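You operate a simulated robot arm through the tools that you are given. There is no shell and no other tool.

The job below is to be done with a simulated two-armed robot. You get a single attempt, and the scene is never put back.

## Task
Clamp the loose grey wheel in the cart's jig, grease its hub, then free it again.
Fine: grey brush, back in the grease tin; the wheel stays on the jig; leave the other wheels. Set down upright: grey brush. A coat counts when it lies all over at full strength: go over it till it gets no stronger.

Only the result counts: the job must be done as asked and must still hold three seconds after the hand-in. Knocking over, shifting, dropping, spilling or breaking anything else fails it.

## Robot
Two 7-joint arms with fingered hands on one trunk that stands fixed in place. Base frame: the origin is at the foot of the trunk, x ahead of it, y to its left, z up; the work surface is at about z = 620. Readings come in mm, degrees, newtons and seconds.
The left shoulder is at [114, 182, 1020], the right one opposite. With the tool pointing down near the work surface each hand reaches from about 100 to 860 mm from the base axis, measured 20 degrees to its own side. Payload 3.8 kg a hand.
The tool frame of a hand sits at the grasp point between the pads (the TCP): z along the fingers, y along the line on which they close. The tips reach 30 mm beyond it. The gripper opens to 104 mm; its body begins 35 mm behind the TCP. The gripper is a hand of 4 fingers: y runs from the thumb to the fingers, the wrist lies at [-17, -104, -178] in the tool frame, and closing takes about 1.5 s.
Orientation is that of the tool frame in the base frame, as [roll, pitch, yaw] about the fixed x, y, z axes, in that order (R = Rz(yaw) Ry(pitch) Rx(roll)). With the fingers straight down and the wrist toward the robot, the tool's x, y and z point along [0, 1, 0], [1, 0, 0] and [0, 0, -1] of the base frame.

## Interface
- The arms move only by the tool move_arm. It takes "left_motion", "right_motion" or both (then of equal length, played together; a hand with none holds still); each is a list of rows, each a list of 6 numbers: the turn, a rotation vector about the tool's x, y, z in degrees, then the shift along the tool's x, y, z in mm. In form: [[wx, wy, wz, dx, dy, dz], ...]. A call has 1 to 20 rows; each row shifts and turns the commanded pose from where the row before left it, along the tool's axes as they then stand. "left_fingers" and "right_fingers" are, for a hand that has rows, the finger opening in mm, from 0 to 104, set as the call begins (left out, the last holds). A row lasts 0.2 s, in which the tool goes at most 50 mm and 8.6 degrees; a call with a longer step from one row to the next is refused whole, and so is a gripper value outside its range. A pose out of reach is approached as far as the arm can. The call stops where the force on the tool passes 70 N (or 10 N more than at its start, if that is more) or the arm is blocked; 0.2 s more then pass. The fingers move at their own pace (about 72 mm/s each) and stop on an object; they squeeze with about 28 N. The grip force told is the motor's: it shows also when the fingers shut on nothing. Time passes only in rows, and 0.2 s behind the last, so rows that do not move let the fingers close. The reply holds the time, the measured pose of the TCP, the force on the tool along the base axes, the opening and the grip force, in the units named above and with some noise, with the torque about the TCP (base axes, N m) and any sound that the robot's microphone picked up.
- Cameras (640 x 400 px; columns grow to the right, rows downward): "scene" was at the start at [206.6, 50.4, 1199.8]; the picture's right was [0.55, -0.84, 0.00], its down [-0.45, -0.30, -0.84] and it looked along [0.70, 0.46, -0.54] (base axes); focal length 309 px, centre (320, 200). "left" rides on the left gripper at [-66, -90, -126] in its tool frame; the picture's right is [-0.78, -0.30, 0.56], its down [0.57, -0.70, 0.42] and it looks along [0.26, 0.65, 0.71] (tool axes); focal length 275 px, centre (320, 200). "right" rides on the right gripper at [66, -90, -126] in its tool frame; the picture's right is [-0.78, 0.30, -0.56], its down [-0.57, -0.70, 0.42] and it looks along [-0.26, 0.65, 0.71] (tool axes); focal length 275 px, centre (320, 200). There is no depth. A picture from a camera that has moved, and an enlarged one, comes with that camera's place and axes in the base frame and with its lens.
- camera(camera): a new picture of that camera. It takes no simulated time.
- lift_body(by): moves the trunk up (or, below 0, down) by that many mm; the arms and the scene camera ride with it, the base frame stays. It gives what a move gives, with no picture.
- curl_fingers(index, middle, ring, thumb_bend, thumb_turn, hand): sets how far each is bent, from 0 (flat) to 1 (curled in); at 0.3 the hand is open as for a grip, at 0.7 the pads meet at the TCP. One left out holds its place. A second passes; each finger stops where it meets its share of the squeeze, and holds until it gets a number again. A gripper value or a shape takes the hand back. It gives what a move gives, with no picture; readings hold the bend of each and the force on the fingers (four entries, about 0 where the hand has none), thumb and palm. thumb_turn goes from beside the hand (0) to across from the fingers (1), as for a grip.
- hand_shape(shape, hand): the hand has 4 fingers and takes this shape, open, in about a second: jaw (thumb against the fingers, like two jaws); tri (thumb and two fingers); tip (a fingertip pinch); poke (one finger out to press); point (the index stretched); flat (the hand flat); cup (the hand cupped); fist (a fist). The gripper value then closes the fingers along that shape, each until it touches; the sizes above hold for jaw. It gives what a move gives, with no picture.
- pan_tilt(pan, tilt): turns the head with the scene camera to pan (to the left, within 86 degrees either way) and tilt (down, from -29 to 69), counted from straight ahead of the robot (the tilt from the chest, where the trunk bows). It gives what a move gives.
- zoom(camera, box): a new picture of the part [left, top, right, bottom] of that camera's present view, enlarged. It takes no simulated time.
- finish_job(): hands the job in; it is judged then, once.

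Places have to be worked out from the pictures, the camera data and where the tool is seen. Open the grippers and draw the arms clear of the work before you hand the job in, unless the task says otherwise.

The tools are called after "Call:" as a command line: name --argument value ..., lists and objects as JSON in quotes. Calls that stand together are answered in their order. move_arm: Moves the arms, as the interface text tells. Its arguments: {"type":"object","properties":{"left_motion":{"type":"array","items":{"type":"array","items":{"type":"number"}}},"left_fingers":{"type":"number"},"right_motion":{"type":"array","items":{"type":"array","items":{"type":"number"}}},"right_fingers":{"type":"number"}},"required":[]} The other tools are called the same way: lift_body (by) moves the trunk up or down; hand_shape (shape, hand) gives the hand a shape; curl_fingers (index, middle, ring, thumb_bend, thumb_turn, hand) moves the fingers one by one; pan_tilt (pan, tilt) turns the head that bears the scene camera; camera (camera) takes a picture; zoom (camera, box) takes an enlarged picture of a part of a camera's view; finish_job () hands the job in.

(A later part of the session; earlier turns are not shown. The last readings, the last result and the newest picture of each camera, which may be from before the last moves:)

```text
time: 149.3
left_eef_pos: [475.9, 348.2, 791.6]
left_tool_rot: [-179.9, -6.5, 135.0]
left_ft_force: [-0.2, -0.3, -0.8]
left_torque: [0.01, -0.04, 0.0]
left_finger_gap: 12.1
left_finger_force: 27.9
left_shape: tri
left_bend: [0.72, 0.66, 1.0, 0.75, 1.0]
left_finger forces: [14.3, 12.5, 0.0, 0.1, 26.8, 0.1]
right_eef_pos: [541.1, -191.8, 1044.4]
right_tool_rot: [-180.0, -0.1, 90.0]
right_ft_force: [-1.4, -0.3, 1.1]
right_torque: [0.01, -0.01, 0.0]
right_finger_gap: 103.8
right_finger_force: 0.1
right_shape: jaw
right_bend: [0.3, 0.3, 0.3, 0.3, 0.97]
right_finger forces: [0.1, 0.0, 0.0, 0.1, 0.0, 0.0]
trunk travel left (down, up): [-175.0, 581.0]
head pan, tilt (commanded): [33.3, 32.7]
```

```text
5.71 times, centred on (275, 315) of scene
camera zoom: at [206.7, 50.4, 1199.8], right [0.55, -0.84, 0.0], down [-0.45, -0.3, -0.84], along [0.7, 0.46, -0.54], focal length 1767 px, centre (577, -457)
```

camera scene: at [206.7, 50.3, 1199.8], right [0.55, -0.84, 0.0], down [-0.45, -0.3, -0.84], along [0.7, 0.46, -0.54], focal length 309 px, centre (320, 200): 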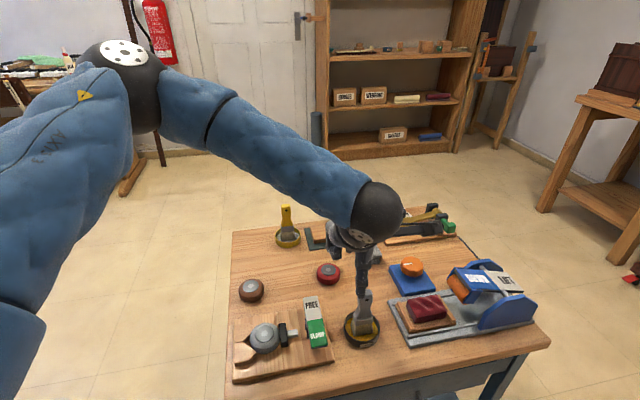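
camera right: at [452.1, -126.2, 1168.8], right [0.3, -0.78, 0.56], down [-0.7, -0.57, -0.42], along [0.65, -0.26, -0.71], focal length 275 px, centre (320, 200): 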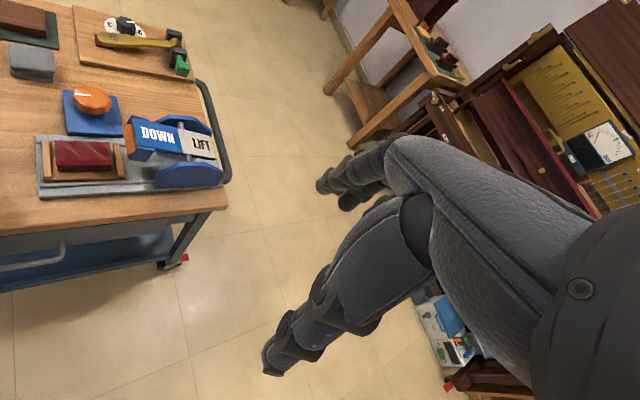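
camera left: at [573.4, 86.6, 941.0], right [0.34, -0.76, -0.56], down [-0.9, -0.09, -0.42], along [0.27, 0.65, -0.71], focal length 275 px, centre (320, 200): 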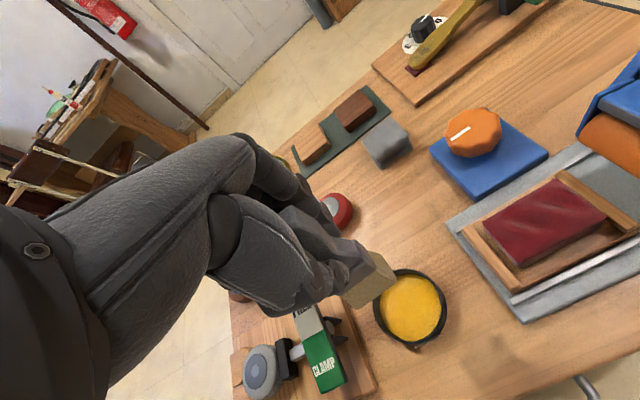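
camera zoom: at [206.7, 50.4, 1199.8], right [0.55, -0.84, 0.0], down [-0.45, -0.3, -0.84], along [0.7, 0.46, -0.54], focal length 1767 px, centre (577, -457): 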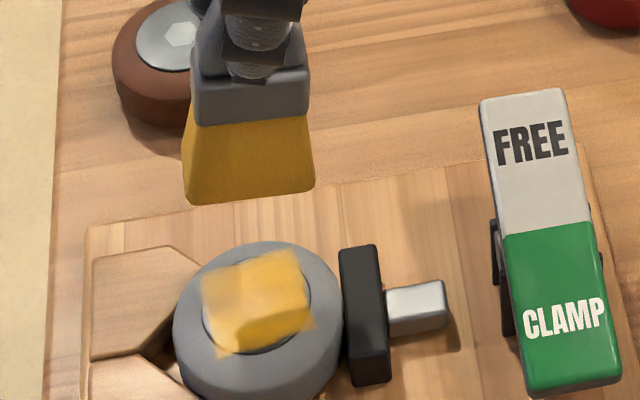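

Now it is over-corrected by roughly 2.5°, so I turn back that much.

Call:
move_arm --left_motion '[[0, -2.5, 0, 3.8, 0, 0], [0, 0, 0, 0, 0, 0]]'

Call:
zoom --camera "scene" --box '[235, 280, 315, 350]'

```text
time: 149.9
left_eef_pos: [473.3, 351.3, 791.2]
left_tool_rot: [-179.9, -4.0, 135.0]
left_ft_force: [0.4, -0.2, -0.8]
left_torque: [-0.03, 0.0, 0.03]
left_finger_gap: 11.9
left_finger_force: 28.3
left_shape: tri
left_bend: [0.72, 0.66, 1.0, 0.75, 1.0]
left_finger forces: [14.2, 12.6, 0.0, 0.1, 26.8, 0.0]
right_eef_pos: [542.0, -192.2, 1043.5]
right_tool_rot: [180.0, 0.0, 89.9]
right_ft_force: [-0.3, -0.2, 0.0]
right_torque: [-0.01, -0.03, 0.0]
right_finger_gap: 103.7
right_finger_force: 0.1
right_shape: jaw
right_bend: [0.3, 0.3, 0.3, 0.3, 0.97]
right_finger forces: [0.0, 0.1, 0.0, 0.1, 0.0, 0.0]
trunk travel left (down, up): [-175.0, 581.0]
head pan, tilt (commanded): [33.3, 32.7]
```

```text
5.71 times, centred on (275, 315) of scene
camera zoom: at [206.8, 50.3, 1199.8], right [0.55, -0.84, 0.0], down [-0.45, -0.3, -0.84], along [0.7, 0.46, -0.54], focal length 1767 px, centre (577, -457)
```

zoom: 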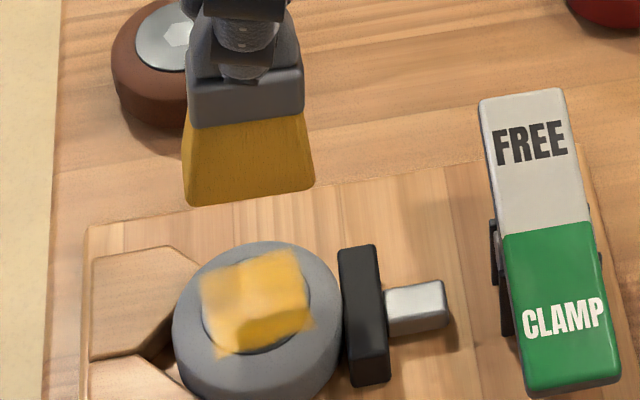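

The brush is level now. I return over the hub and lower straight down (compensating the tool tilt) to near contact.

Call:
move_arm --left_motion '[[0, 0, 0, -1, -14, 15], [0, 0, 0, -1.4, -14, 20], [0, 0, 0, -0.6, 0, 9], [0, 0, 0, -0.1, 0, 2], [0, 0, 0, 0, 0, 0]]'

Call:
zoom --camera "scene" --box '[245, 305, 305, 365]'

```text
time: 151.1
left_eef_pos: [454.8, 330.1, 744.9]
left_tool_rot: [180.0, -4.0, 135.1]
left_ft_force: [-1.4, -0.5, -1.0]
left_torque: [0.0, -0.04, 0.02]
left_finger_gap: 12.0
left_finger_force: 28.1
left_shape: tri
left_bend: [0.72, 0.66, 1.0, 0.75, 1.0]
left_finger forces: [14.3, 12.6, 0.1, 0.1, 26.7, 0.0]
right_eef_pos: [542.2, -192.4, 1043.4]
right_tool_rot: [180.0, 0.1, 90.0]
right_ft_force: [-0.6, -0.1, 0.1]
right_torque: [0.01, -0.02, 0.02]
right_finger_gap: 103.9
right_finger_force: 0.1
right_shape: jaw
right_bend: [0.3, 0.3, 0.3, 0.3, 0.97]
right_finger forces: [0.0, 0.1, 0.1, 0.0, 0.0, 0.0]
trunk travel left (down, up): [-175.0, 581.0]
head pan, tilt (commanded): [33.3, 32.7]
```

```text
6.67 times, centred on (275, 335) of scene
camera zoom: at [206.7, 50.3, 1199.8], right [0.55, -0.84, 0.0], down [-0.45, -0.3, -0.84], along [0.7, 0.46, -0.54], focal length 2061 px, centre (620, -700)
```

zoom: 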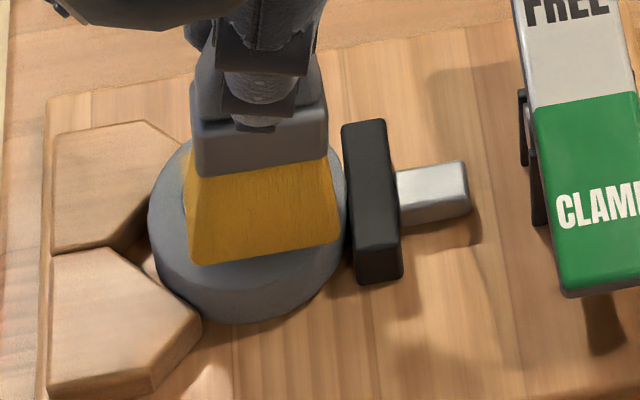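

Call:
move_arm --left_motion '[[0, 0, 0, 0, 0, 1], [0, 0, 0, 0, 0, 1], [0, 0, 0, 0, 0, 0.6], [0, 0, 0, 0, 0, 0]]'

```text
time: 152.1
left_eef_pos: [453.2, 332.9, 744.3]
left_tool_rot: [-179.9, -4.0, 135.1]
left_ft_force: [-1.7, 1.4, 8.6]
left_torque: [0.01, 0.06, 0.0]
left_finger_gap: 11.8
left_finger_force: 27.4
left_shape: tri
left_bend: [0.72, 0.66, 1.0, 0.75, 1.0]
left_finger forces: [14.2, 12.7, 0.0, 0.0, 28.8, 0.0]
right_eef_pos: [540.4, -192.8, 1043.6]
right_tool_rot: [180.0, -0.1, 90.0]
right_ft_force: [-0.5, 0.0, 0.6]
right_torque: [-0.03, 0.02, 0.02]
right_finger_gap: 103.6
right_finger_force: 0.1
right_shape: jaw
right_bend: [0.3, 0.3, 0.3, 0.3, 0.97]
right_finger forces: [0.1, 0.0, 0.1, 0.1, 0.0, 0.0]
trunk travel left (down, up): [-175.0, 581.0]
head pan, tilt (commanded): [33.3, 32.7]
```

Contact at 8.6 N with the brush level. I stroke along v again, at three sideways offsets.

Call:
move_arm --left_motion '[[0, 0, 0, 0, -4, 0], [0, 0, 0, 0, -4, 0], [0, 0, 0, 0, -4, 0], [0, 0, 0, 0, -4, 0], [0, 0, 0, 0, 4, 0], [0, 0, 0, 0, 4, 0], [0, 0, 0, 0, 4, 0], [0, 0, 0, 0, 4, 0], [0, 0, 0, 0, 4, 0], [0, 0, 0, 0, 4, 0], [0, 0, 0, 0, 4, 0], [0, 0, 0, 0, 4, 0], [0, 0, 0, 0, -4, 0], [0, 0, 0, 0, -4, 0], [0, 0, 0, 0, -4, 0], [0, 0, 0, 0, -4, 0]]'

Call:
move_arm --left_motion '[[0, 0, 0, 4, -4, 0.3], [0, 0, 0, 0, -4, 0], [0, 0, 0, 0, -4, 0], [0, 0, 0, 0, -4, 0], [0, 0, 0, 0, 4, 0], [0, 0, 0, 0, 4, 0], [0, 0, 0, 0, 4, 0], [0, 0, 0, 0, 4, 0], [0, 0, 0, 0, 4, 0], [0, 0, 0, 0, 4, 0], [0, 0, 0, 0, 4, 0], [0, 0, 0, 0, -4, 0], [0, 0, 0, 0, -4, 0], [0, 0, 0, 0, -4, 0]]'

Call:
move_arm --left_motion '[[0, 0, 0, 0, 0, -5], [0, 0, 0, 1, 12, -15], [0, 0, 0, 1.5, 12, -25], [0, 0, 0, 0.5, 6, -5], [0, 0, 0, 0, 0, 0]]'

Call:
zoom --camera "scene" --box '[254, 318, 282, 346]'

Call:
zoom --camera "left" --box '[370, 280, 430, 350]'

Call:
zoom --camera "scene" --box '[225, 265, 345, 375]'

```text
time: 155.5
left_eef_pos: [454.3, 330.9, 743.4]
left_tool_rot: [179.9, -4.0, 135.0]
left_ft_force: [0.1, 0.2, -0.7]
left_torque: [0.1, -0.12, -0.01]
left_finger_gap: 11.5
left_finger_force: 28.3
left_shape: tri
left_bend: [0.72, 0.66, 1.0, 0.75, 1.0]
left_finger forces: [15.6, 11.7, 0.1, 0.0, 25.9, 0.0]
right_eef_pos: [541.1, -191.6, 1045.0]
right_tool_rot: [-180.0, 0.0, 90.0]
right_ft_force: [-0.5, -0.2, -0.6]
right_torque: [-0.02, 0.01, -0.01]
right_finger_gap: 103.8
right_finger_force: 0.1
right_shape: jaw
right_bend: [0.3, 0.3, 0.3, 0.3, 0.97]
right_finger forces: [0.0, 0.0, 0.0, 0.1, 0.0, 0.0]
trunk travel left (down, up): [-175.0, 581.0]
head pan, tilt (commanded): [33.3, 32.7]
```

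```text
time: 158.5
left_eef_pos: [451.9, 335.0, 743.1]
left_tool_rot: [-179.9, -4.0, 135.0]
left_ft_force: [0.8, 1.1, 1.7]
left_torque: [0.13, -0.16, 0.01]
left_finger_gap: 11.7
left_finger_force: 28.6
left_shape: tri
left_bend: [0.72, 0.66, 1.0, 0.75, 1.0]
left_finger forces: [15.8, 11.8, 0.0, 0.0, 25.9, 0.0]
right_eef_pos: [541.1, -193.4, 1043.3]
right_tool_rot: [179.9, 0.0, 90.0]
right_ft_force: [0.7, 0.4, 0.2]
right_torque: [-0.01, 0.0, 0.01]
right_finger_gap: 103.7
right_finger_force: 0.0
right_shape: jaw
right_bend: [0.3, 0.3, 0.3, 0.3, 0.97]
right_finger forces: [0.1, 0.0, 0.0, 0.0, 0.1, 0.0]
trunk travel left (down, up): [-175.0, 581.0]
head pan, tilt (commanded): [33.3, 32.7]
```

```text
time: 159.7
left_eef_pos: [472.2, 354.9, 792.9]
left_tool_rot: [-179.9, -4.0, 135.0]
left_ft_force: [0.2, -0.2, -1.0]
left_torque: [0.02, 0.0, -0.01]
left_finger_gap: 11.8
left_finger_force: 27.3
left_shape: tri
left_bend: [0.72, 0.66, 1.0, 0.75, 1.0]
left_finger forces: [14.6, 11.9, 0.0, 0.1, 26.5, 0.0]
right_eef_pos: [541.5, -192.5, 1044.1]
right_tool_rot: [-179.9, 0.1, 90.0]
right_ft_force: [0.3, 0.6, 0.3]
right_torque: [0.01, -0.02, 0.02]
right_finger_gap: 103.6
right_finger_force: 0.1
right_shape: jaw
right_bend: [0.3, 0.3, 0.3, 0.3, 0.97]
right_finger forces: [0.0, 0.0, 0.0, 0.1, 0.0, 0.0]
trunk travel left (down, up): [-175.0, 581.0]
head pan, tilt (commanded): [33.3, 32.7]
```

```text
14.29 times, centred on (268, 332) of scene
camera zoom: at [206.7, 50.3, 1199.8], right [0.55, -0.84, 0.0], down [-0.45, -0.3, -0.84], along [0.7, 0.46, -0.54], focal length 4416 px, centre (1063, -1686)
```

zoom: 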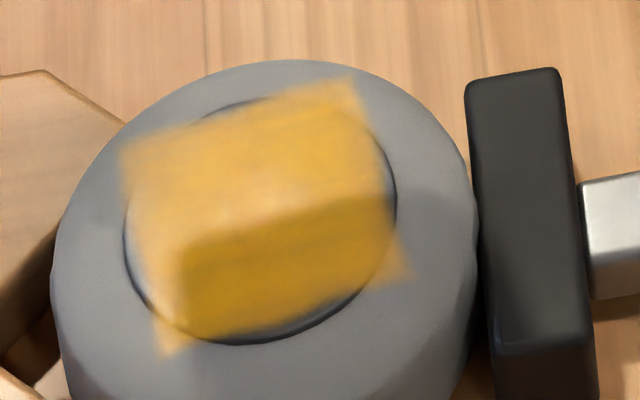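

```text
5.71 times, centred on (400, 315) of left
camera zoom: at [460.9, 239.7, 915.7], right [0.31, -0.73, -0.61], down [-0.92, -0.07, -0.38], along [0.24, 0.68, -0.69], focal length 1573 px, centre (-137, -457)
```

zoom: 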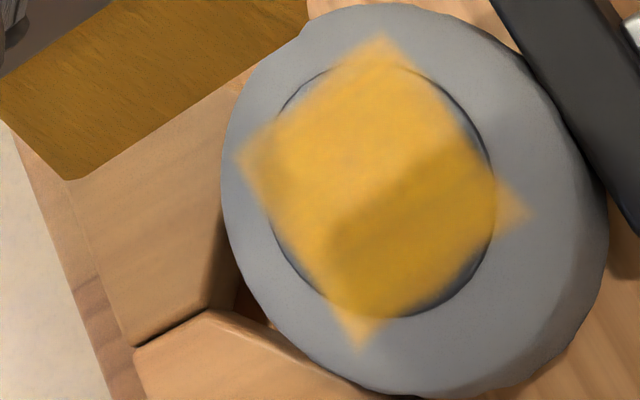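

```text
3.64 times, centred on (285, 320) of scene
camera zoom: at [206.7, 50.3, 1199.8], right [0.55, -0.84, 0.0], down [-0.45, -0.3, -0.84], along [0.7, 0.46, -0.54], focal length 1124 px, centre (447, -236)
```

zoom: 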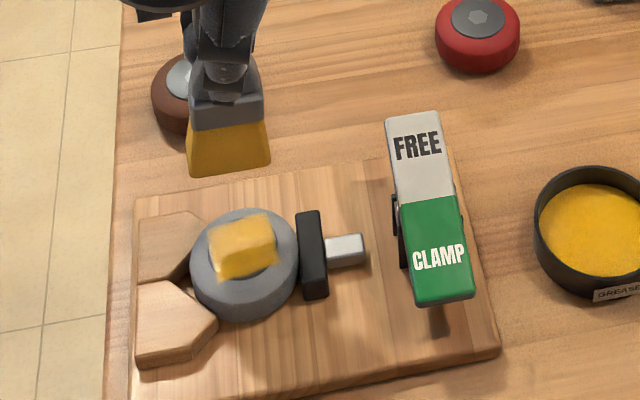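

The coat looks the same as before this set, all four corners alike, so it seems saturated. For certainty I make one last set at the pad-side offset with firmer contact.

Call:
move_arm --left_motion '[[0, 0, 0, -9, -12, 15], [0, 0, 0, -1.5, -12, 20], [0, 0, 0, -0.5, -6, 13], [0, 0, 0, 0, 0, 1.5], [0, 0, 0, 0, 0, 0.8], [0, 0, 0, 0, 0, 0]]'

```text
time: 161.1
left_eef_pos: [457.2, 329.7, 742.9]
left_tool_rot: [180.0, -4.0, 135.0]
left_ft_force: [-2.2, -1.2, 5.3]
left_torque: [-0.04, 0.0, -0.04]
left_finger_gap: 11.9
left_finger_force: 28.2
left_shape: tri
left_bend: [0.72, 0.66, 1.0, 0.75, 1.0]
left_finger forces: [14.3, 12.0, 0.1, 0.1, 27.9, 0.1]
right_eef_pos: [541.1, -192.6, 1045.1]
right_tool_rot: [-180.0, -0.1, 89.9]
right_ft_force: [0.5, -0.2, -0.1]
right_torque: [0.01, 0.04, -0.05]
right_finger_gap: 103.6
right_finger_force: 0.0
right_shape: jaw
right_bend: [0.3, 0.3, 0.3, 0.3, 0.97]
right_finger forces: [0.0, 0.0, 0.0, 0.1, 0.0, 0.1]
trunk travel left (down, up): [-175.0, 581.0]
head pan, tilt (commanded): [33.3, 32.7]
```

Call:
move_arm --left_motion '[[0, 0, 0, 0, -4, 0.3], [0, 0, 0, 0, -4, 0], [0, 0, 0, 0, -4, 0], [0, 0, 0, 0, -4, 0], [0, 0, 0, 0, 4, 0], [0, 0, 0, 0, 4, 0], [0, 0, 0, 0, 4, 0], [0, 0, 0, 0, 4, 0], [0, 0, 0, 0, 4, 0], [0, 0, 0, 0, 4, 0], [0, 0, 0, 0, 4, 0], [0, 0, 0, 0, 4, 0], [0, 0, 0, 0, -4, 0], [0, 0, 0, 0, -4, 0], [0, 0, 0, 0, -4, 0], [0, 0, 0, 0, -4, 0]]'

Call:
move_arm --left_motion '[[0, 0, 0, 0, 0, -5], [0, 0, 0, 3, 12, -15], [0, 0, 0, 3, 12, -25], [0, 0, 0, 0.5, 6, -5], [0, 0, 0, 0, 0, -18], [0, 0, 0, 0, 0, 0]]'

Call:
zoom --camera "scene" --box '[254, 318, 282, 346]'

Call:
zoom --camera "scene" --box '[225, 255, 345, 375]'

```text
time: 164.5
left_eef_pos: [457.1, 329.9, 742.7]
left_tool_rot: [-179.9, -3.9, 135.1]
left_ft_force: [2.7, 1.4, 2.8]
left_torque: [0.1, -0.17, -0.06]
left_finger_gap: 11.5
left_finger_force: 28.0
left_shape: tri
left_bend: [0.72, 0.65, 1.0, 0.74, 1.0]
left_finger forces: [15.6, 12.8, 0.0, 0.1, 26.0, 0.0]
right_eef_pos: [541.4, -192.1, 1043.1]
right_tool_rot: [180.0, 0.0, 90.0]
right_ft_force: [-0.7, -0.5, -0.1]
right_torque: [0.01, -0.02, 0.0]
right_finger_gap: 104.0
right_finger_force: 0.0
right_shape: jaw
right_bend: [0.3, 0.3, 0.3, 0.3, 0.97]
right_finger forces: [0.1, 0.1, 0.0, 0.0, 0.0, 0.0]
trunk travel left (down, up): [-175.0, 581.0]
head pan, tilt (commanded): [33.3, 32.7]
```

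```text
time: 165.9
left_eef_pos: [478.8, 352.1, 808.9]
left_tool_rot: [-179.9, -4.1, 135.0]
left_ft_force: [0.3, -0.3, -0.7]
left_torque: [-0.03, -0.01, 0.02]
left_finger_gap: 11.8
left_finger_force: 28.0
left_shape: tri
left_bend: [0.72, 0.66, 1.0, 0.74, 1.0]
left_finger forces: [14.7, 12.0, 0.0, 0.1, 26.7, 0.0]
right_eef_pos: [541.7, -192.2, 1043.7]
right_tool_rot: [-180.0, 0.0, 89.9]
right_ft_force: [0.0, -0.2, 0.1]
right_torque: [-0.01, -0.02, 0.02]
right_finger_gap: 103.6
right_finger_force: 0.0
right_shape: jaw
right_bend: [0.3, 0.3, 0.3, 0.3, 0.97]
right_finger forces: [0.0, 0.1, 0.0, 0.1, 0.0, 0.1]
trunk travel left (down, up): [-175.0, 581.0]
head pan, tilt (commanded): [33.3, 32.7]
```

```text
14.29 times, centred on (268, 332) of scene
camera zoom: at [206.8, 50.3, 1199.7], right [0.55, -0.84, 0.0], down [-0.45, -0.3, -0.84], along [0.7, 0.46, -0.54], focal length 4416 px, centre (1063, -1686)
```

zoom: 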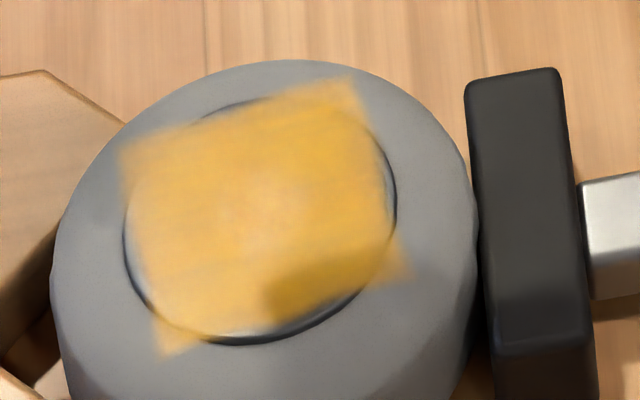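

```text
3.33 times, centred on (285, 315) of scene
camera zoom: at [206.8, 50.3, 1199.7], right [0.55, -0.84, 0.0], down [-0.45, -0.3, -0.84], along [0.7, 0.46, -0.54], focal length 1030 px, centre (437, -183)
```

zoom: 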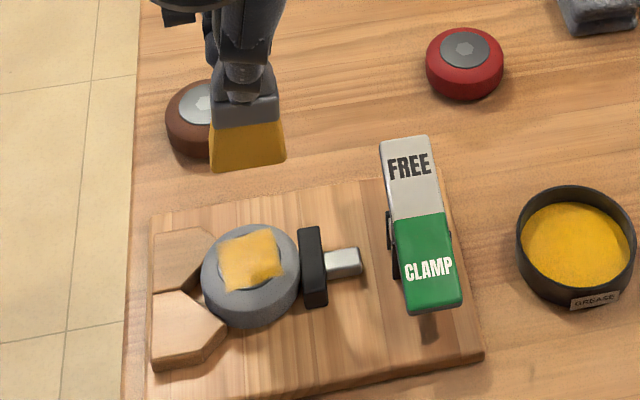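

The coat no longer changes and the bristles stay loaded, so it is at full strength. Now I return the brush: carry it level back above the tin.

Call:
move_arm --left_motion '[[0, 0, 0, 0, 0, -8], [0, 0, 0, -20, -3.4, -1.4], [0, 0, 0, -35, -6, -2.5], [0, 0, 0, -40, -6.8, -2.8], [0, 0, 0, -40, -6.8, -2.8], [0, 0, 0, -35, -6, -2.5], [0, 0, 0, -18.4, -3, -1.2], [0, 0, 0, 0, 0, 0], [0, 0, 0, 0, 0, 0]]'

Call:
camera --camera "left"

Call:
zoom --camera "scene" --box '[310, 230, 410, 350]'

Call:
zoom --camera "scene" --box '[254, 318, 282, 346]'

```text
time: 167.9
left_eef_pos: [585.8, 202.7, 822.6]
left_tool_rot: [-179.9, -3.9, 135.0]
left_ft_force: [-0.6, 0.5, -1.7]
left_torque: [0.02, -0.01, 0.03]
left_finger_gap: 11.6
left_finger_force: 28.3
left_shape: tri
left_bend: [0.72, 0.66, 1.0, 0.74, 1.0]
left_finger forces: [14.2, 11.8, 0.0, 0.1, 26.2, 0.0]
left hand out of reach, approached as far as the arm can: row 7
right_eef_pos: [541.5, -192.2, 1043.4]
right_tool_rot: [180.0, 0.0, 89.9]
right_ft_force: [-0.2, -0.7, 0.4]
right_torque: [0.0, -0.02, 0.03]
right_finger_gap: 103.9
right_finger_force: 0.1
right_shape: jaw
right_bend: [0.3, 0.3, 0.3, 0.3, 0.97]
right_finger forces: [0.0, 0.0, 0.0, 0.0, 0.1, 0.0]
trunk travel left (down, up): [-175.0, 581.0]
head pan, tilt (commanded): [33.3, 32.7]
```

```text
taken
camera left: at [574.3, 86.1, 945.4], right [0.31, -0.73, -0.61], down [-0.92, -0.07, -0.38], along [0.24, 0.68, -0.69], focal length 275 px, centre (320, 200)
```

left: 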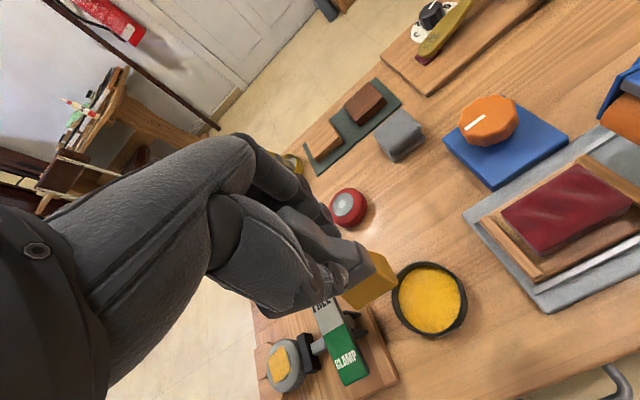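

```text
3.33 times, centred on (360, 290) of scene
camera zoom: at [206.6, 50.2, 1199.8], right [0.55, -0.84, 0.0], down [-0.45, -0.3, -0.84], along [0.7, 0.46, -0.54], focal length 1030 px, centre (187, -100)
```

zoom: 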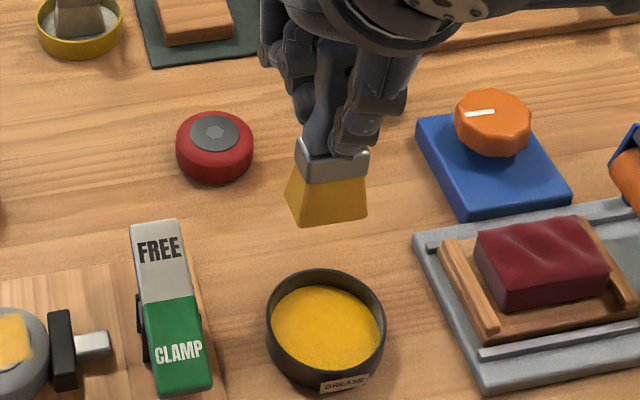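

```text
14.29 times, centred on (268, 332) of scene
camera zoom: at [206.6, 50.2, 1199.8], right [0.55, -0.84, 0.0], down [-0.45, -0.3, -0.84], along [0.7, 0.46, -0.54], focal length 4416 px, centre (1063, -1686)
```

zoom: 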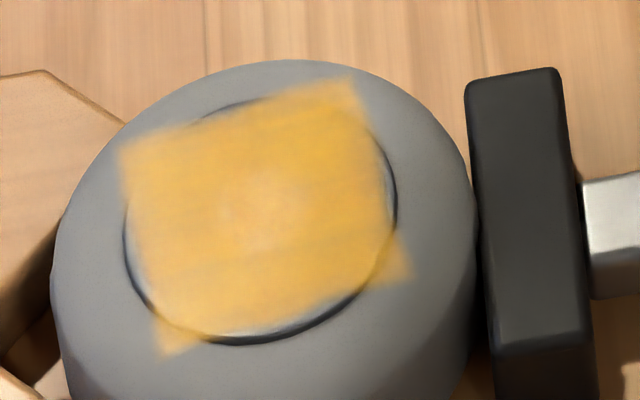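

The coat reads unchanged in the clear view. The arm fell a little short of the tin (585.8, 202.7), so I raise the hand some 30 mm, where reach may be better, and finish the sideways move there.

Call:
move_arm --left_motion '[[0, 0, 0, 1, 0, -15], [0, 0, 0, 1, 0, -15], [0, 0, 0, -4, -1, -0.3], [0, 0, 0, -3.6, -1, -0.2], [0, 0, 0, 0, 0, 0]]'

```text
time: 169.1
left_eef_pos: [588.2, 199.6, 852.0]
left_tool_rot: [-180.0, -3.9, 135.0]
left_ft_force: [-0.8, -0.2, -0.6]
left_torque: [-0.02, 0.02, -0.01]
left_finger_gap: 11.5
left_finger_force: 27.4
left_shape: tri
left_bend: [0.72, 0.66, 1.0, 0.74, 1.0]
left_finger forces: [14.3, 11.9, 0.0, 0.0, 26.3, 0.0]
left hand out of reach, approached as far as the arm can: row 4
right_eef_pos: [541.5, -192.3, 1043.7]
right_tool_rot: [180.0, 0.0, 90.1]
right_ft_force: [-0.9, -0.2, -0.3]
right_torque: [-0.01, 0.02, -0.01]
right_finger_gap: 103.5
right_finger_force: 0.1
right_shape: jaw
right_bend: [0.3, 0.3, 0.3, 0.3, 0.97]
right_finger forces: [0.1, 0.1, 0.1, 0.1, 0.0, 0.1]
trunk travel left (down, up): [-175.0, 581.0]
head pan, tilt (commanded): [33.3, 32.7]
```

Higher helps: it now reaches (588.2, 199.6). I raise another 22 mm and finish the remaining few millimetres.

Call:
move_arm --left_motion '[[0, 0, 0, 1.5, 0, -22], [0, 0, 0, -3.8, -1.3, -0.3], [0, 0, 0, 0, 0, 0], [0, 0, 0, 0, 0, 0]]'

Call:
camera --camera "left"

Call:
zoom --camera "scene" --box '[310, 210, 410, 350]'

```text
time: 170.1
left_eef_pos: [588.9, 198.1, 872.3]
left_tool_rot: [-179.9, -3.8, 134.9]
left_ft_force: [0.4, -0.1, -0.3]
left_torque: [0.02, 0.02, 0.01]
left_finger_gap: 11.9
left_finger_force: 28.1
left_shape: tri
left_bend: [0.72, 0.66, 1.0, 0.74, 1.0]
left_finger forces: [14.2, 11.9, 0.0, 0.0, 26.2, 0.1]
right_eef_pos: [541.8, -193.6, 1044.5]
right_tool_rot: [-180.0, 0.1, 90.0]
right_ft_force: [-0.1, 1.4, -0.9]
right_torque: [-0.02, -0.02, -0.03]
right_finger_gap: 103.9
right_finger_force: 0.0
right_shape: jaw
right_bend: [0.3, 0.3, 0.3, 0.3, 0.97]
right_finger forces: [0.0, 0.0, 0.0, 0.0, 0.0, 0.0]
trunk travel left (down, up): [-175.0, 581.0]
head pan, tilt (commanded): [33.3, 32.7]
```

```text
taken
camera left: at [578.7, 81.9, 995.1], right [0.31, -0.73, -0.61], down [-0.92, -0.07, -0.38], along [0.24, 0.68, -0.7], focal length 275 px, centre (320, 200)
```

left: 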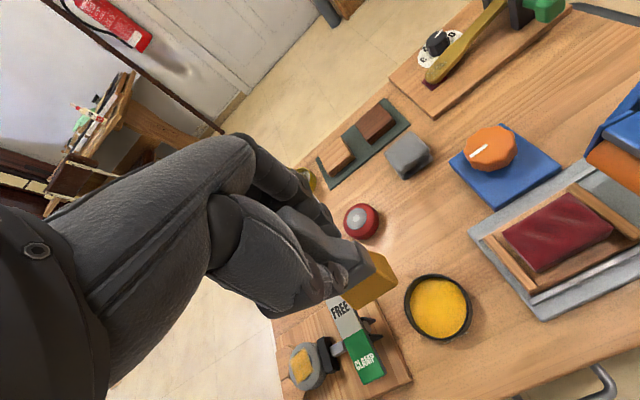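

```text
2.86 times, centred on (360, 280) of scene
camera zoom: at [206.8, 50.2, 1199.8], right [0.55, -0.84, 0.0], down [-0.45, -0.3, -0.84], along [0.7, 0.46, -0.54], focal length 883 px, centre (206, -29)
```

zoom: 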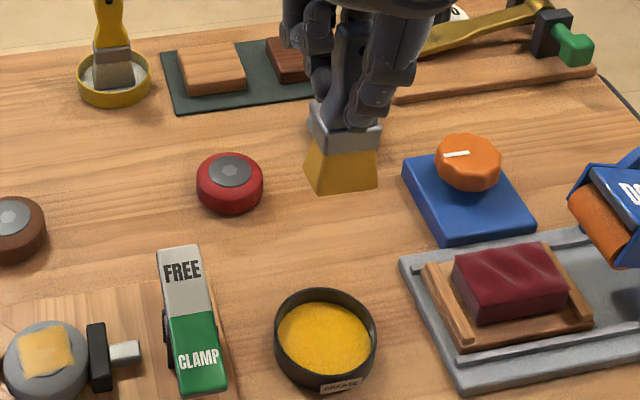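

The hand is over the tin region at z ≈ 872. I zoom both cameras on bristles and tin to fix the bristle position before lowering the trunk.

Call:
zoom --camera "left" --box '[320, 225, 480, 355]'

Call:
zoom --camera "scene" --box '[330, 240, 390, 350]'

```text
3.08 times, centred on (400, 290) of left
camera zoom: at [578.7, 81.9, 995.1], right [0.31, -0.73, -0.61], down [-0.92, -0.07, -0.38], along [0.24, 0.68, -0.7], focal length 847 px, centre (74, -77)
```

zoom: 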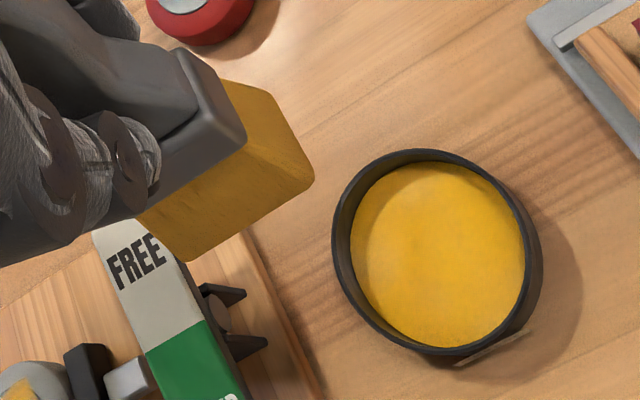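

```text
3.64 times, centred on (360, 295) of scene
camera zoom: at [206.8, 50.2, 1199.8], right [0.55, -0.84, 0.0], down [-0.45, -0.3, -0.84], along [0.7, 0.46, -0.54], focal length 1124 px, centre (174, -146)
```

zoom: 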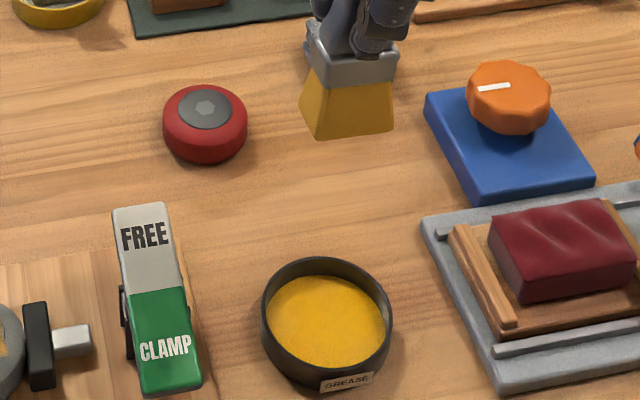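

Triangulated, the bristles' front edge is at (574.6, 187.5), within about 1 mm of where it stood in the tin originally. I lower the trunk 120 mm and check.

Call:
lift_body --by -120

Call:
zoom --camera "left" --box '[300, 210, 460, 350]'

Call:
zoom --camera "scene" --box '[310, 230, 420, 350]'

```text
time: 171.6
left_eef_pos: [589.5, 197.3, 753.9]
left_tool_rot: [-180.0, -3.9, 135.1]
left_ft_force: [0.0, -0.2, 0.1]
left_torque: [0.03, -0.01, 0.01]
left_finger_gap: 11.5
left_finger_force: 28.7
left_shape: tri
left_bend: [0.72, 0.66, 1.0, 0.74, 1.0]
left_finger forces: [14.3, 11.8, 0.1, 0.0, 26.1, 0.0]
right_eef_pos: [541.6, -193.0, 923.8]
right_tool_rot: [179.8, 0.0, 90.0]
right_ft_force: [-0.5, -0.2, 0.0]
right_torque: [-0.01, 0.0, -0.02]
right_finger_gap: 103.7
right_finger_force: 0.1
right_shape: jaw
right_bend: [0.3, 0.3, 0.3, 0.3, 0.97]
right_finger forces: [0.0, 0.1, 0.1, 0.0, 0.1, 0.0]
trunk travel left (down, up): [-55.0, 701.0]
head pan, tilt (commanded): [33.3, 32.7]
```

```text
2.86 times, centred on (380, 280) of left
camera zoom: at [578.3, 80.5, 875.8], right [0.31, -0.73, -0.61], down [-0.92, -0.07, -0.38], along [0.24, 0.68, -0.69], focal length 786 px, centre (149, -29)
```

zoom: 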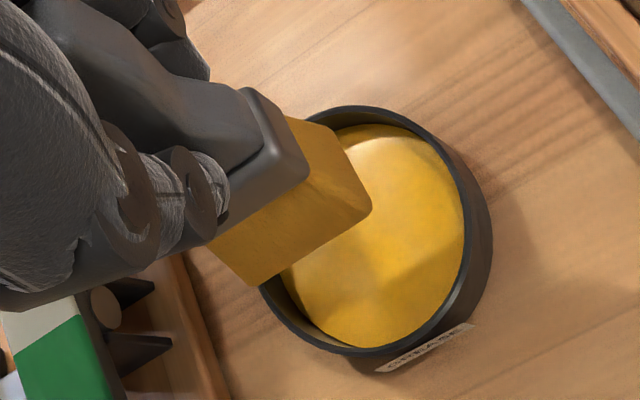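

```text
3.33 times, centred on (365, 290) of scene
camera zoom: at [277.9, 50.3, 1072.8], right [0.55, -0.84, 0.0], down [-0.45, -0.3, -0.84], along [0.7, 0.46, -0.54], focal length 1030 px, centre (170, -100)
```

zoom: 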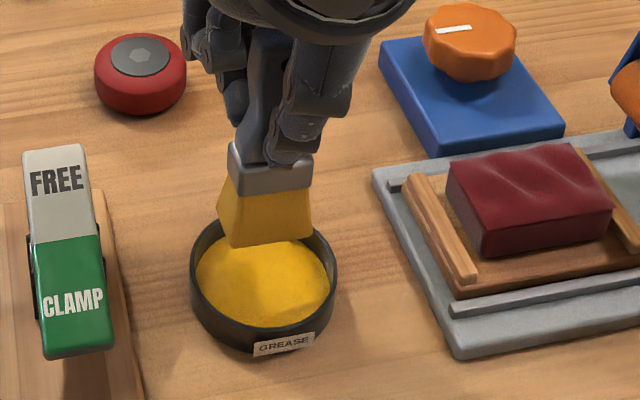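

Still aligned with the tin and the brush is level within about 1°. I lower another 37 mm.

Call:
lift_body --by -37

Call:
zoom --camera "left" --box '[280, 200, 440, 360]'

Call:
zoom --camera "scene" --box '[300, 220, 420, 350]'

```text
time: 172.4
left_eef_pos: [589.6, 198.5, 717.2]
left_tool_rot: [180.0, -4.0, 135.1]
left_ft_force: [0.1, 0.2, -1.2]
left_torque: [-0.01, -0.03, -0.01]
left_finger_gap: 11.5
left_finger_force: 28.3
left_shape: tri
left_bend: [0.72, 0.66, 1.0, 0.74, 1.0]
left_finger forces: [14.4, 11.9, 0.0, 0.0, 26.3, 0.1]
right_eef_pos: [539.9, -193.6, 888.5]
right_tool_rot: [180.0, 0.0, 89.9]
right_ft_force: [-0.1, -0.5, 0.1]
right_torque: [0.03, -0.02, -0.02]
right_finger_gap: 103.6
right_finger_force: 0.0
right_shape: jaw
right_bend: [0.3, 0.3, 0.3, 0.3, 0.97]
right_finger forces: [0.1, 0.0, 0.1, 0.1, 0.0, 0.0]
trunk travel left (down, up): [-18.0, 738.0]
head pan, tilt (commanded): [33.3, 32.7]
```

```text
2.50 times, centred on (360, 280) of left
camera zoom: at [578.3, 80.5, 839.0], right [0.31, -0.73, -0.61], down [-0.92, -0.07, -0.38], along [0.24, 0.68, -0.69], focal length 688 px, centre (220, 0)
```

zoom: 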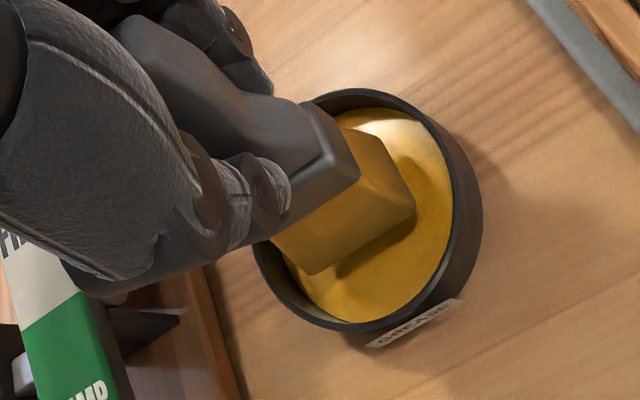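

```text
3.08 times, centred on (360, 285) of scene
camera zoom: at [301.6, 50.3, 1032.9], right [0.55, -0.84, 0.0], down [-0.45, -0.3, -0.84], along [0.7, 0.46, -0.54], focal length 951 px, centre (197, -62)
```

zoom: 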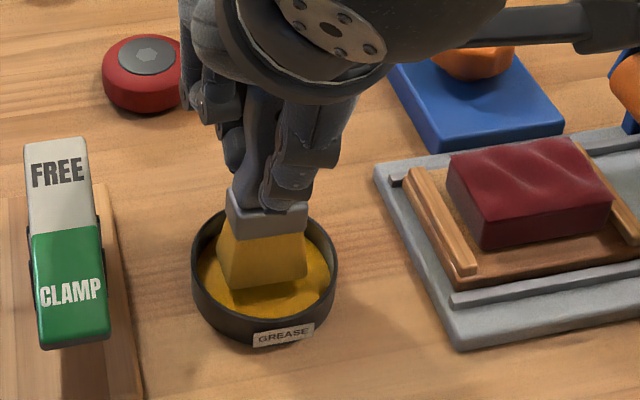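

The bristles hover just over the grease bed. I lower on by small trunk steps until contact.

Call:
lift_body --by -4

Call:
lift_body --by -2

```text
time: 173.0
left_eef_pos: [589.5, 196.9, 711.0]
left_tool_rot: [-180.0, -4.0, 135.0]
left_ft_force: [1.1, -0.7, -1.1]
left_torque: [0.01, -0.03, 0.0]
left_finger_gap: 12.0
left_finger_force: 27.9
left_shape: tri
left_bend: [0.72, 0.66, 1.0, 0.74, 1.0]
left_finger forces: [14.3, 11.9, 0.1, 0.1, 26.3, 0.0]
right_eef_pos: [540.3, -191.8, 882.7]
right_tool_rot: [180.0, -0.1, 90.0]
right_ft_force: [0.6, 0.1, -0.8]
right_torque: [-0.01, 0.02, -0.01]
right_finger_gap: 103.7
right_finger_force: 0.0
right_shape: jaw
right_bend: [0.3, 0.3, 0.3, 0.3, 0.97]
right_finger forces: [0.1, 0.0, 0.1, 0.0, 0.0, 0.0]
trunk travel left (down, up): [-14.0, 742.0]
head pan, tilt (commanded): [33.3, 32.7]
```

```text
time: 173.5
left_eef_pos: [588.8, 197.3, 710.3]
left_tool_rot: [-180.0, -4.0, 135.0]
left_ft_force: [-0.8, 0.2, 2.9]
left_torque: [0.03, 0.0, 0.0]
left_finger_gap: 11.5
left_finger_force: 27.8
left_shape: tri
left_bend: [0.72, 0.66, 1.0, 0.74, 1.0]
left_finger forces: [14.4, 12.1, 0.1, 0.1, 26.9, 0.0]
right_eef_pos: [541.6, -193.2, 882.4]
right_tool_rot: [180.0, 0.0, 89.9]
right_ft_force: [0.5, 0.2, -0.3]
right_torque: [0.0, -0.01, -0.03]
right_finger_gap: 103.7
right_finger_force: 0.0
right_shape: jaw
right_bend: [0.3, 0.3, 0.3, 0.3, 0.97]
right_finger forces: [0.1, 0.0, 0.1, 0.1, 0.0, 0.1]
trunk travel left (down, up): [-12.0, 744.0]
head pan, tilt (commanded): [33.3, 32.7]
```

Contact at about 3 N. I look to see whether the brush stands flat before letting go.

Call:
zoom --camera "left" --box '[290, 210, 420, 340]'

Call:
zoom --camera "scene" --box '[320, 250, 400, 330]'

```text
3.08 times, centred on (355, 275) of left
camera zoom: at [578.7, 80.5, 832.4], right [0.31, -0.73, -0.61], down [-0.92, -0.07, -0.38], along [0.24, 0.68, -0.69], focal length 847 px, centre (212, -31)
```

zoom: 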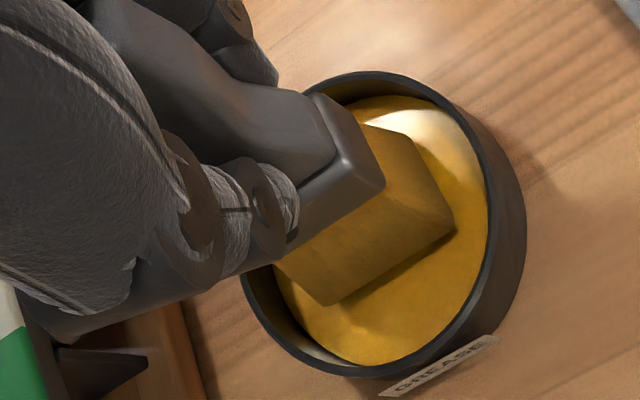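

```text
5.00 times, centred on (360, 290) of scene
camera zoom: at [305.9, 50.3, 1026.2], right [0.55, -0.84, 0.0], down [-0.45, -0.3, -0.84], along [0.7, 0.46, -0.54], focal length 1546 px, centre (120, -250)
```

zoom: 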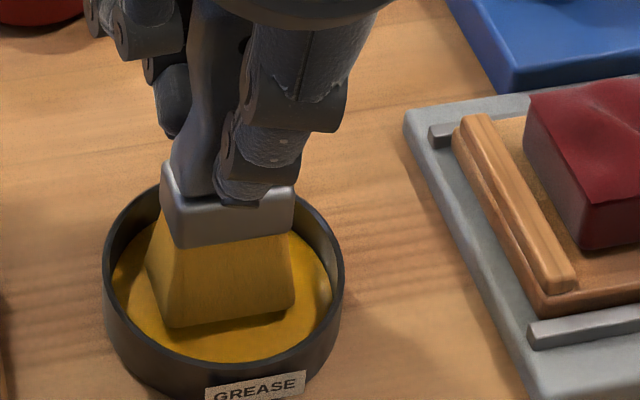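

The brush stands flat on the grease bed inside the tin. I seat it with 1 mm more and then open the fingers part-way.

Call:
lift_body --by -1

Call:
move_arm --left_motion '[[0, 0, 0, 0, 0, 0], [0, 0, 0, 0, 0, 0], [0, 0, 0, 0, 0, 0], [0, 0, 0, 0, 0, 0]]' --left_fingers 36

Call:
zoom --camera "left" --box '[270, 190, 420, 340]'

Call:
zoom --camera "scene" --box '[320, 250, 400, 330]'

```text
time: 174.0
left_eef_pos: [589.7, 195.8, 709.6]
left_tool_rot: [-180.0, -3.9, 135.0]
left_ft_force: [-2.2, 1.2, 7.9]
left_torque: [-0.02, -0.01, -0.01]
left_finger_gap: 11.5
left_finger_force: 27.8
left_shape: tri
left_bend: [0.72, 0.66, 1.0, 0.74, 1.0]
left_finger forces: [14.4, 12.2, 0.0, 0.0, 27.9, 0.1]
right_eef_pos: [541.2, -192.4, 880.5]
right_tool_rot: [180.0, 0.0, 90.0]
right_ft_force: [0.2, -0.1, 0.3]
right_torque: [0.0, 0.0, 0.0]
right_finger_gap: 103.5
right_finger_force: 0.0
right_shape: jaw
right_bend: [0.3, 0.3, 0.3, 0.3, 0.97]
right_finger forces: [0.0, 0.1, 0.0, 0.1, 0.0, 0.0]
trunk travel left (down, up): [-11.0, 745.0]
head pan, tilt (commanded): [33.3, 32.7]
```

```text
time: 175.0
left_eef_pos: [589.3, 196.9, 708.5]
left_tool_rot: [-179.9, -4.0, 135.0]
left_ft_force: [-0.1, -0.4, -0.9]
left_torque: [-0.02, 0.01, 0.01]
left_finger_gap: 35.8
left_finger_force: 0.0
left_shape: tri
left_bend: [0.74, 0.51, 0.99, 0.73, 1.0]
left_finger forces: [0.0, 0.0, 0.0, 0.0, 0.0, 0.1]
right_eef_pos: [541.0, -193.2, 880.6]
right_tool_rot: [-179.9, 0.0, 90.0]
right_ft_force: [-0.2, -0.1, 0.0]
right_torque: [-0.02, 0.02, -0.02]
right_finger_gap: 103.7
right_finger_force: 0.0
right_shape: jaw
right_bend: [0.3, 0.3, 0.3, 0.3, 0.97]
right_finger forces: [0.0, 0.0, 0.0, 0.1, 0.1, 0.1]
trunk travel left (down, up): [-11.0, 745.0]
head pan, tilt (commanded): [33.3, 32.7]
```

```text
2.67 times, centred on (345, 265) of left
camera zoom: at [578.9, 80.5, 830.9], right [0.31, -0.73, -0.61], down [-0.92, -0.07, -0.38], along [0.24, 0.68, -0.69], focal length 734 px, centre (253, 27)
```

zoom: 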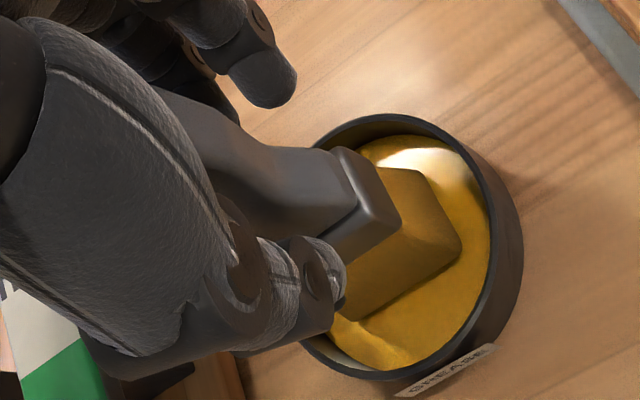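

```text
5.00 times, centred on (360, 290) of scene
camera zoom: at [306.8, 50.3, 1025.0], right [0.55, -0.84, 0.0], down [-0.45, -0.3, -0.84], along [0.7, 0.46, -0.54], focal length 1546 px, centre (120, -250)
```

zoom: 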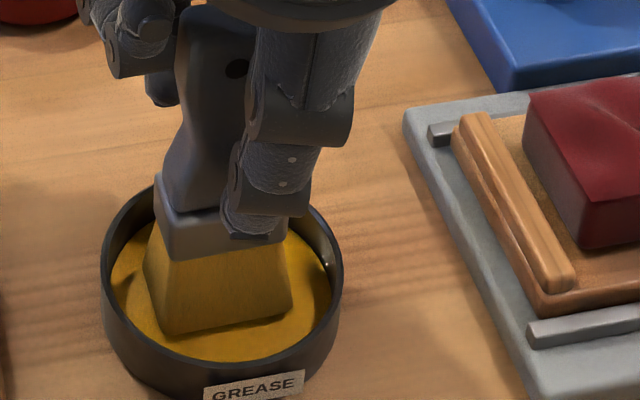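

Released and the brush stands by itself. I open wider and check the clearance before withdrawing.

Call:
move_arm --left_motion '[[0, 0, 0, 0, 0, 0], [0, 0, 0, 0, 0, 0], [0, 0, 0, 0, 0, 0], [0, 0, 0, 0, 0, 0]]' --left_fingers 95

Call:
zoom --camera "left" --box '[270, 190, 420, 370]'

Call:
zoom --camera "scene" --box '[310, 230, 410, 330]'

```text
time: 176.0
left_eef_pos: [589.5, 197.5, 709.8]
left_tool_rot: [180.0, -3.9, 135.0]
left_ft_force: [-0.9, 1.1, -0.4]
left_torque: [-0.02, 0.02, -0.03]
left_finger_gap: 94.6
left_finger_force: 0.0
left_shape: tri
left_bend: [0.32, 0.32, 0.99, 0.31, 0.98]
left_finger forces: [0.0, 0.0, 0.0, 0.1, 0.0, 0.1]
right_eef_pos: [541.9, -192.1, 879.6]
right_tool_rot: [-180.0, 0.0, 90.0]
right_ft_force: [-0.1, 0.7, 1.1]
right_torque: [0.0, 0.0, -0.04]
right_finger_gap: 103.4
right_finger_force: 0.1
right_shape: jaw
right_bend: [0.3, 0.3, 0.3, 0.3, 0.97]
right_finger forces: [0.0, 0.1, 0.0, 0.1, 0.0, 0.0]
trunk travel left (down, up): [-11.0, 745.0]
head pan, tilt (commanded): [33.3, 32.7]
```

```text
2.22 times, centred on (345, 280) of left
camera zoom: at [578.9, 80.5, 831.0], right [0.31, -0.73, -0.61], down [-0.92, -0.07, -0.38], along [0.24, 0.68, -0.69], focal length 612 px, centre (264, 22)
```

zoom: 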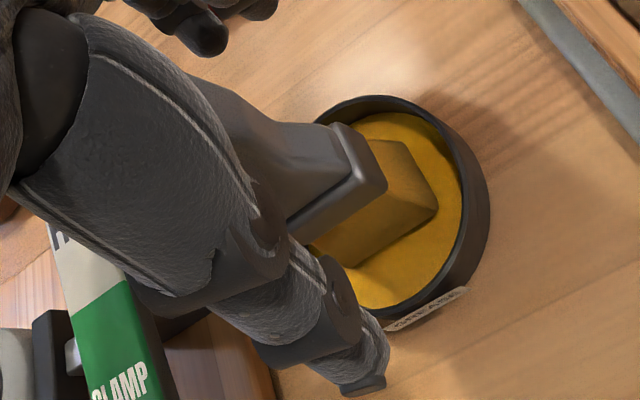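

```text
4.00 times, centred on (360, 280) of scene
camera zoom: at [306.8, 50.3, 1025.0], right [0.55, -0.84, 0.0], down [-0.45, -0.3, -0.84], along [0.7, 0.46, -0.54], focal length 1237 px, centre (160, -120)
```

zoom: 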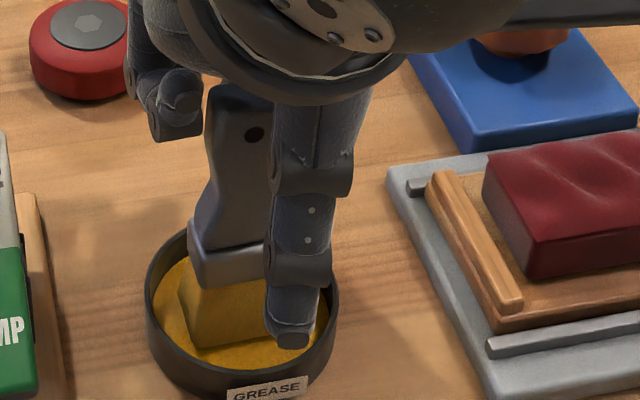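

Thumb and fingers are well clear of the handle. I raise the trunk straight up back to its first height.

Call:
lift_body --by 164

Call:
zoom --camera "scene" --box '[310, 230, 410, 350]'

Call:
zoom --camera "left" --box '[330, 210, 490, 350]'

```text
time: 177.9
left_eef_pos: [590.4, 198.0, 871.4]
left_tool_rot: [-180.0, -3.9, 134.9]
left_ft_force: [0.9, -0.2, -0.6]
left_torque: [0.03, 0.0, 0.04]
left_finger_gap: 94.6
left_finger_force: 0.1
left_shape: tri
left_bend: [0.32, 0.32, 0.99, 0.31, 0.98]
left_finger forces: [0.1, 0.1, 0.0, 0.0, 0.1, 0.0]
right_eef_pos: [542.0, -192.9, 1043.1]
right_tool_rot: [-179.9, 0.0, 90.0]
right_ft_force: [-0.4, 0.8, 0.0]
right_torque: [0.01, 0.04, 0.0]
right_finger_gap: 103.8
right_finger_force: 0.2
right_shape: jaw
right_bend: [0.3, 0.3, 0.3, 0.3, 0.97]
right_finger forces: [0.0, 0.0, 0.0, 0.0, 0.0, 0.0]
trunk travel left (down, up): [-175.0, 581.0]
head pan, tilt (commanded): [33.3, 32.7]
```

```text
3.33 times, centred on (360, 290) of scene
camera zoom: at [207.3, 50.2, 1199.6], right [0.55, -0.84, 0.0], down [-0.45, -0.3, -0.84], along [0.7, 0.46, -0.54], focal length 1030 px, centre (187, -100)
```

zoom: 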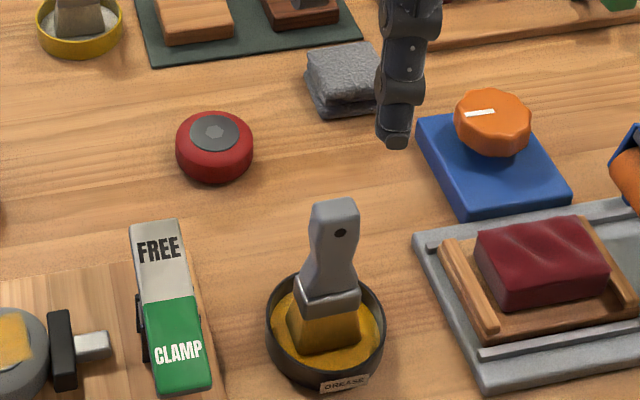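

```text
2.86 times, centred on (410, 280) of left
camera zoom: at [578.9, 81.9, 994.5], right [0.31, -0.73, -0.61], down [-0.92, -0.07, -0.38], along [0.24, 0.68, -0.7], focal length 786 px, centre (63, -29)
```

zoom: 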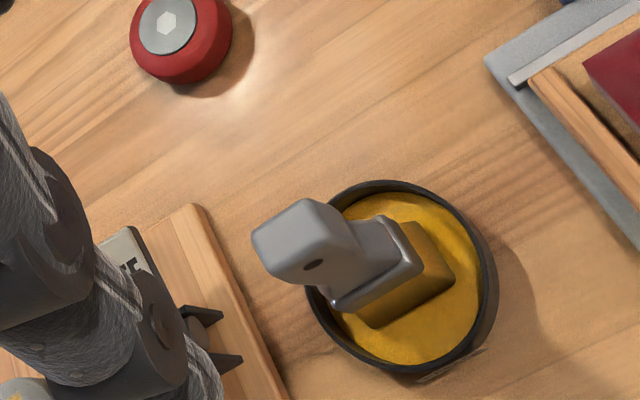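

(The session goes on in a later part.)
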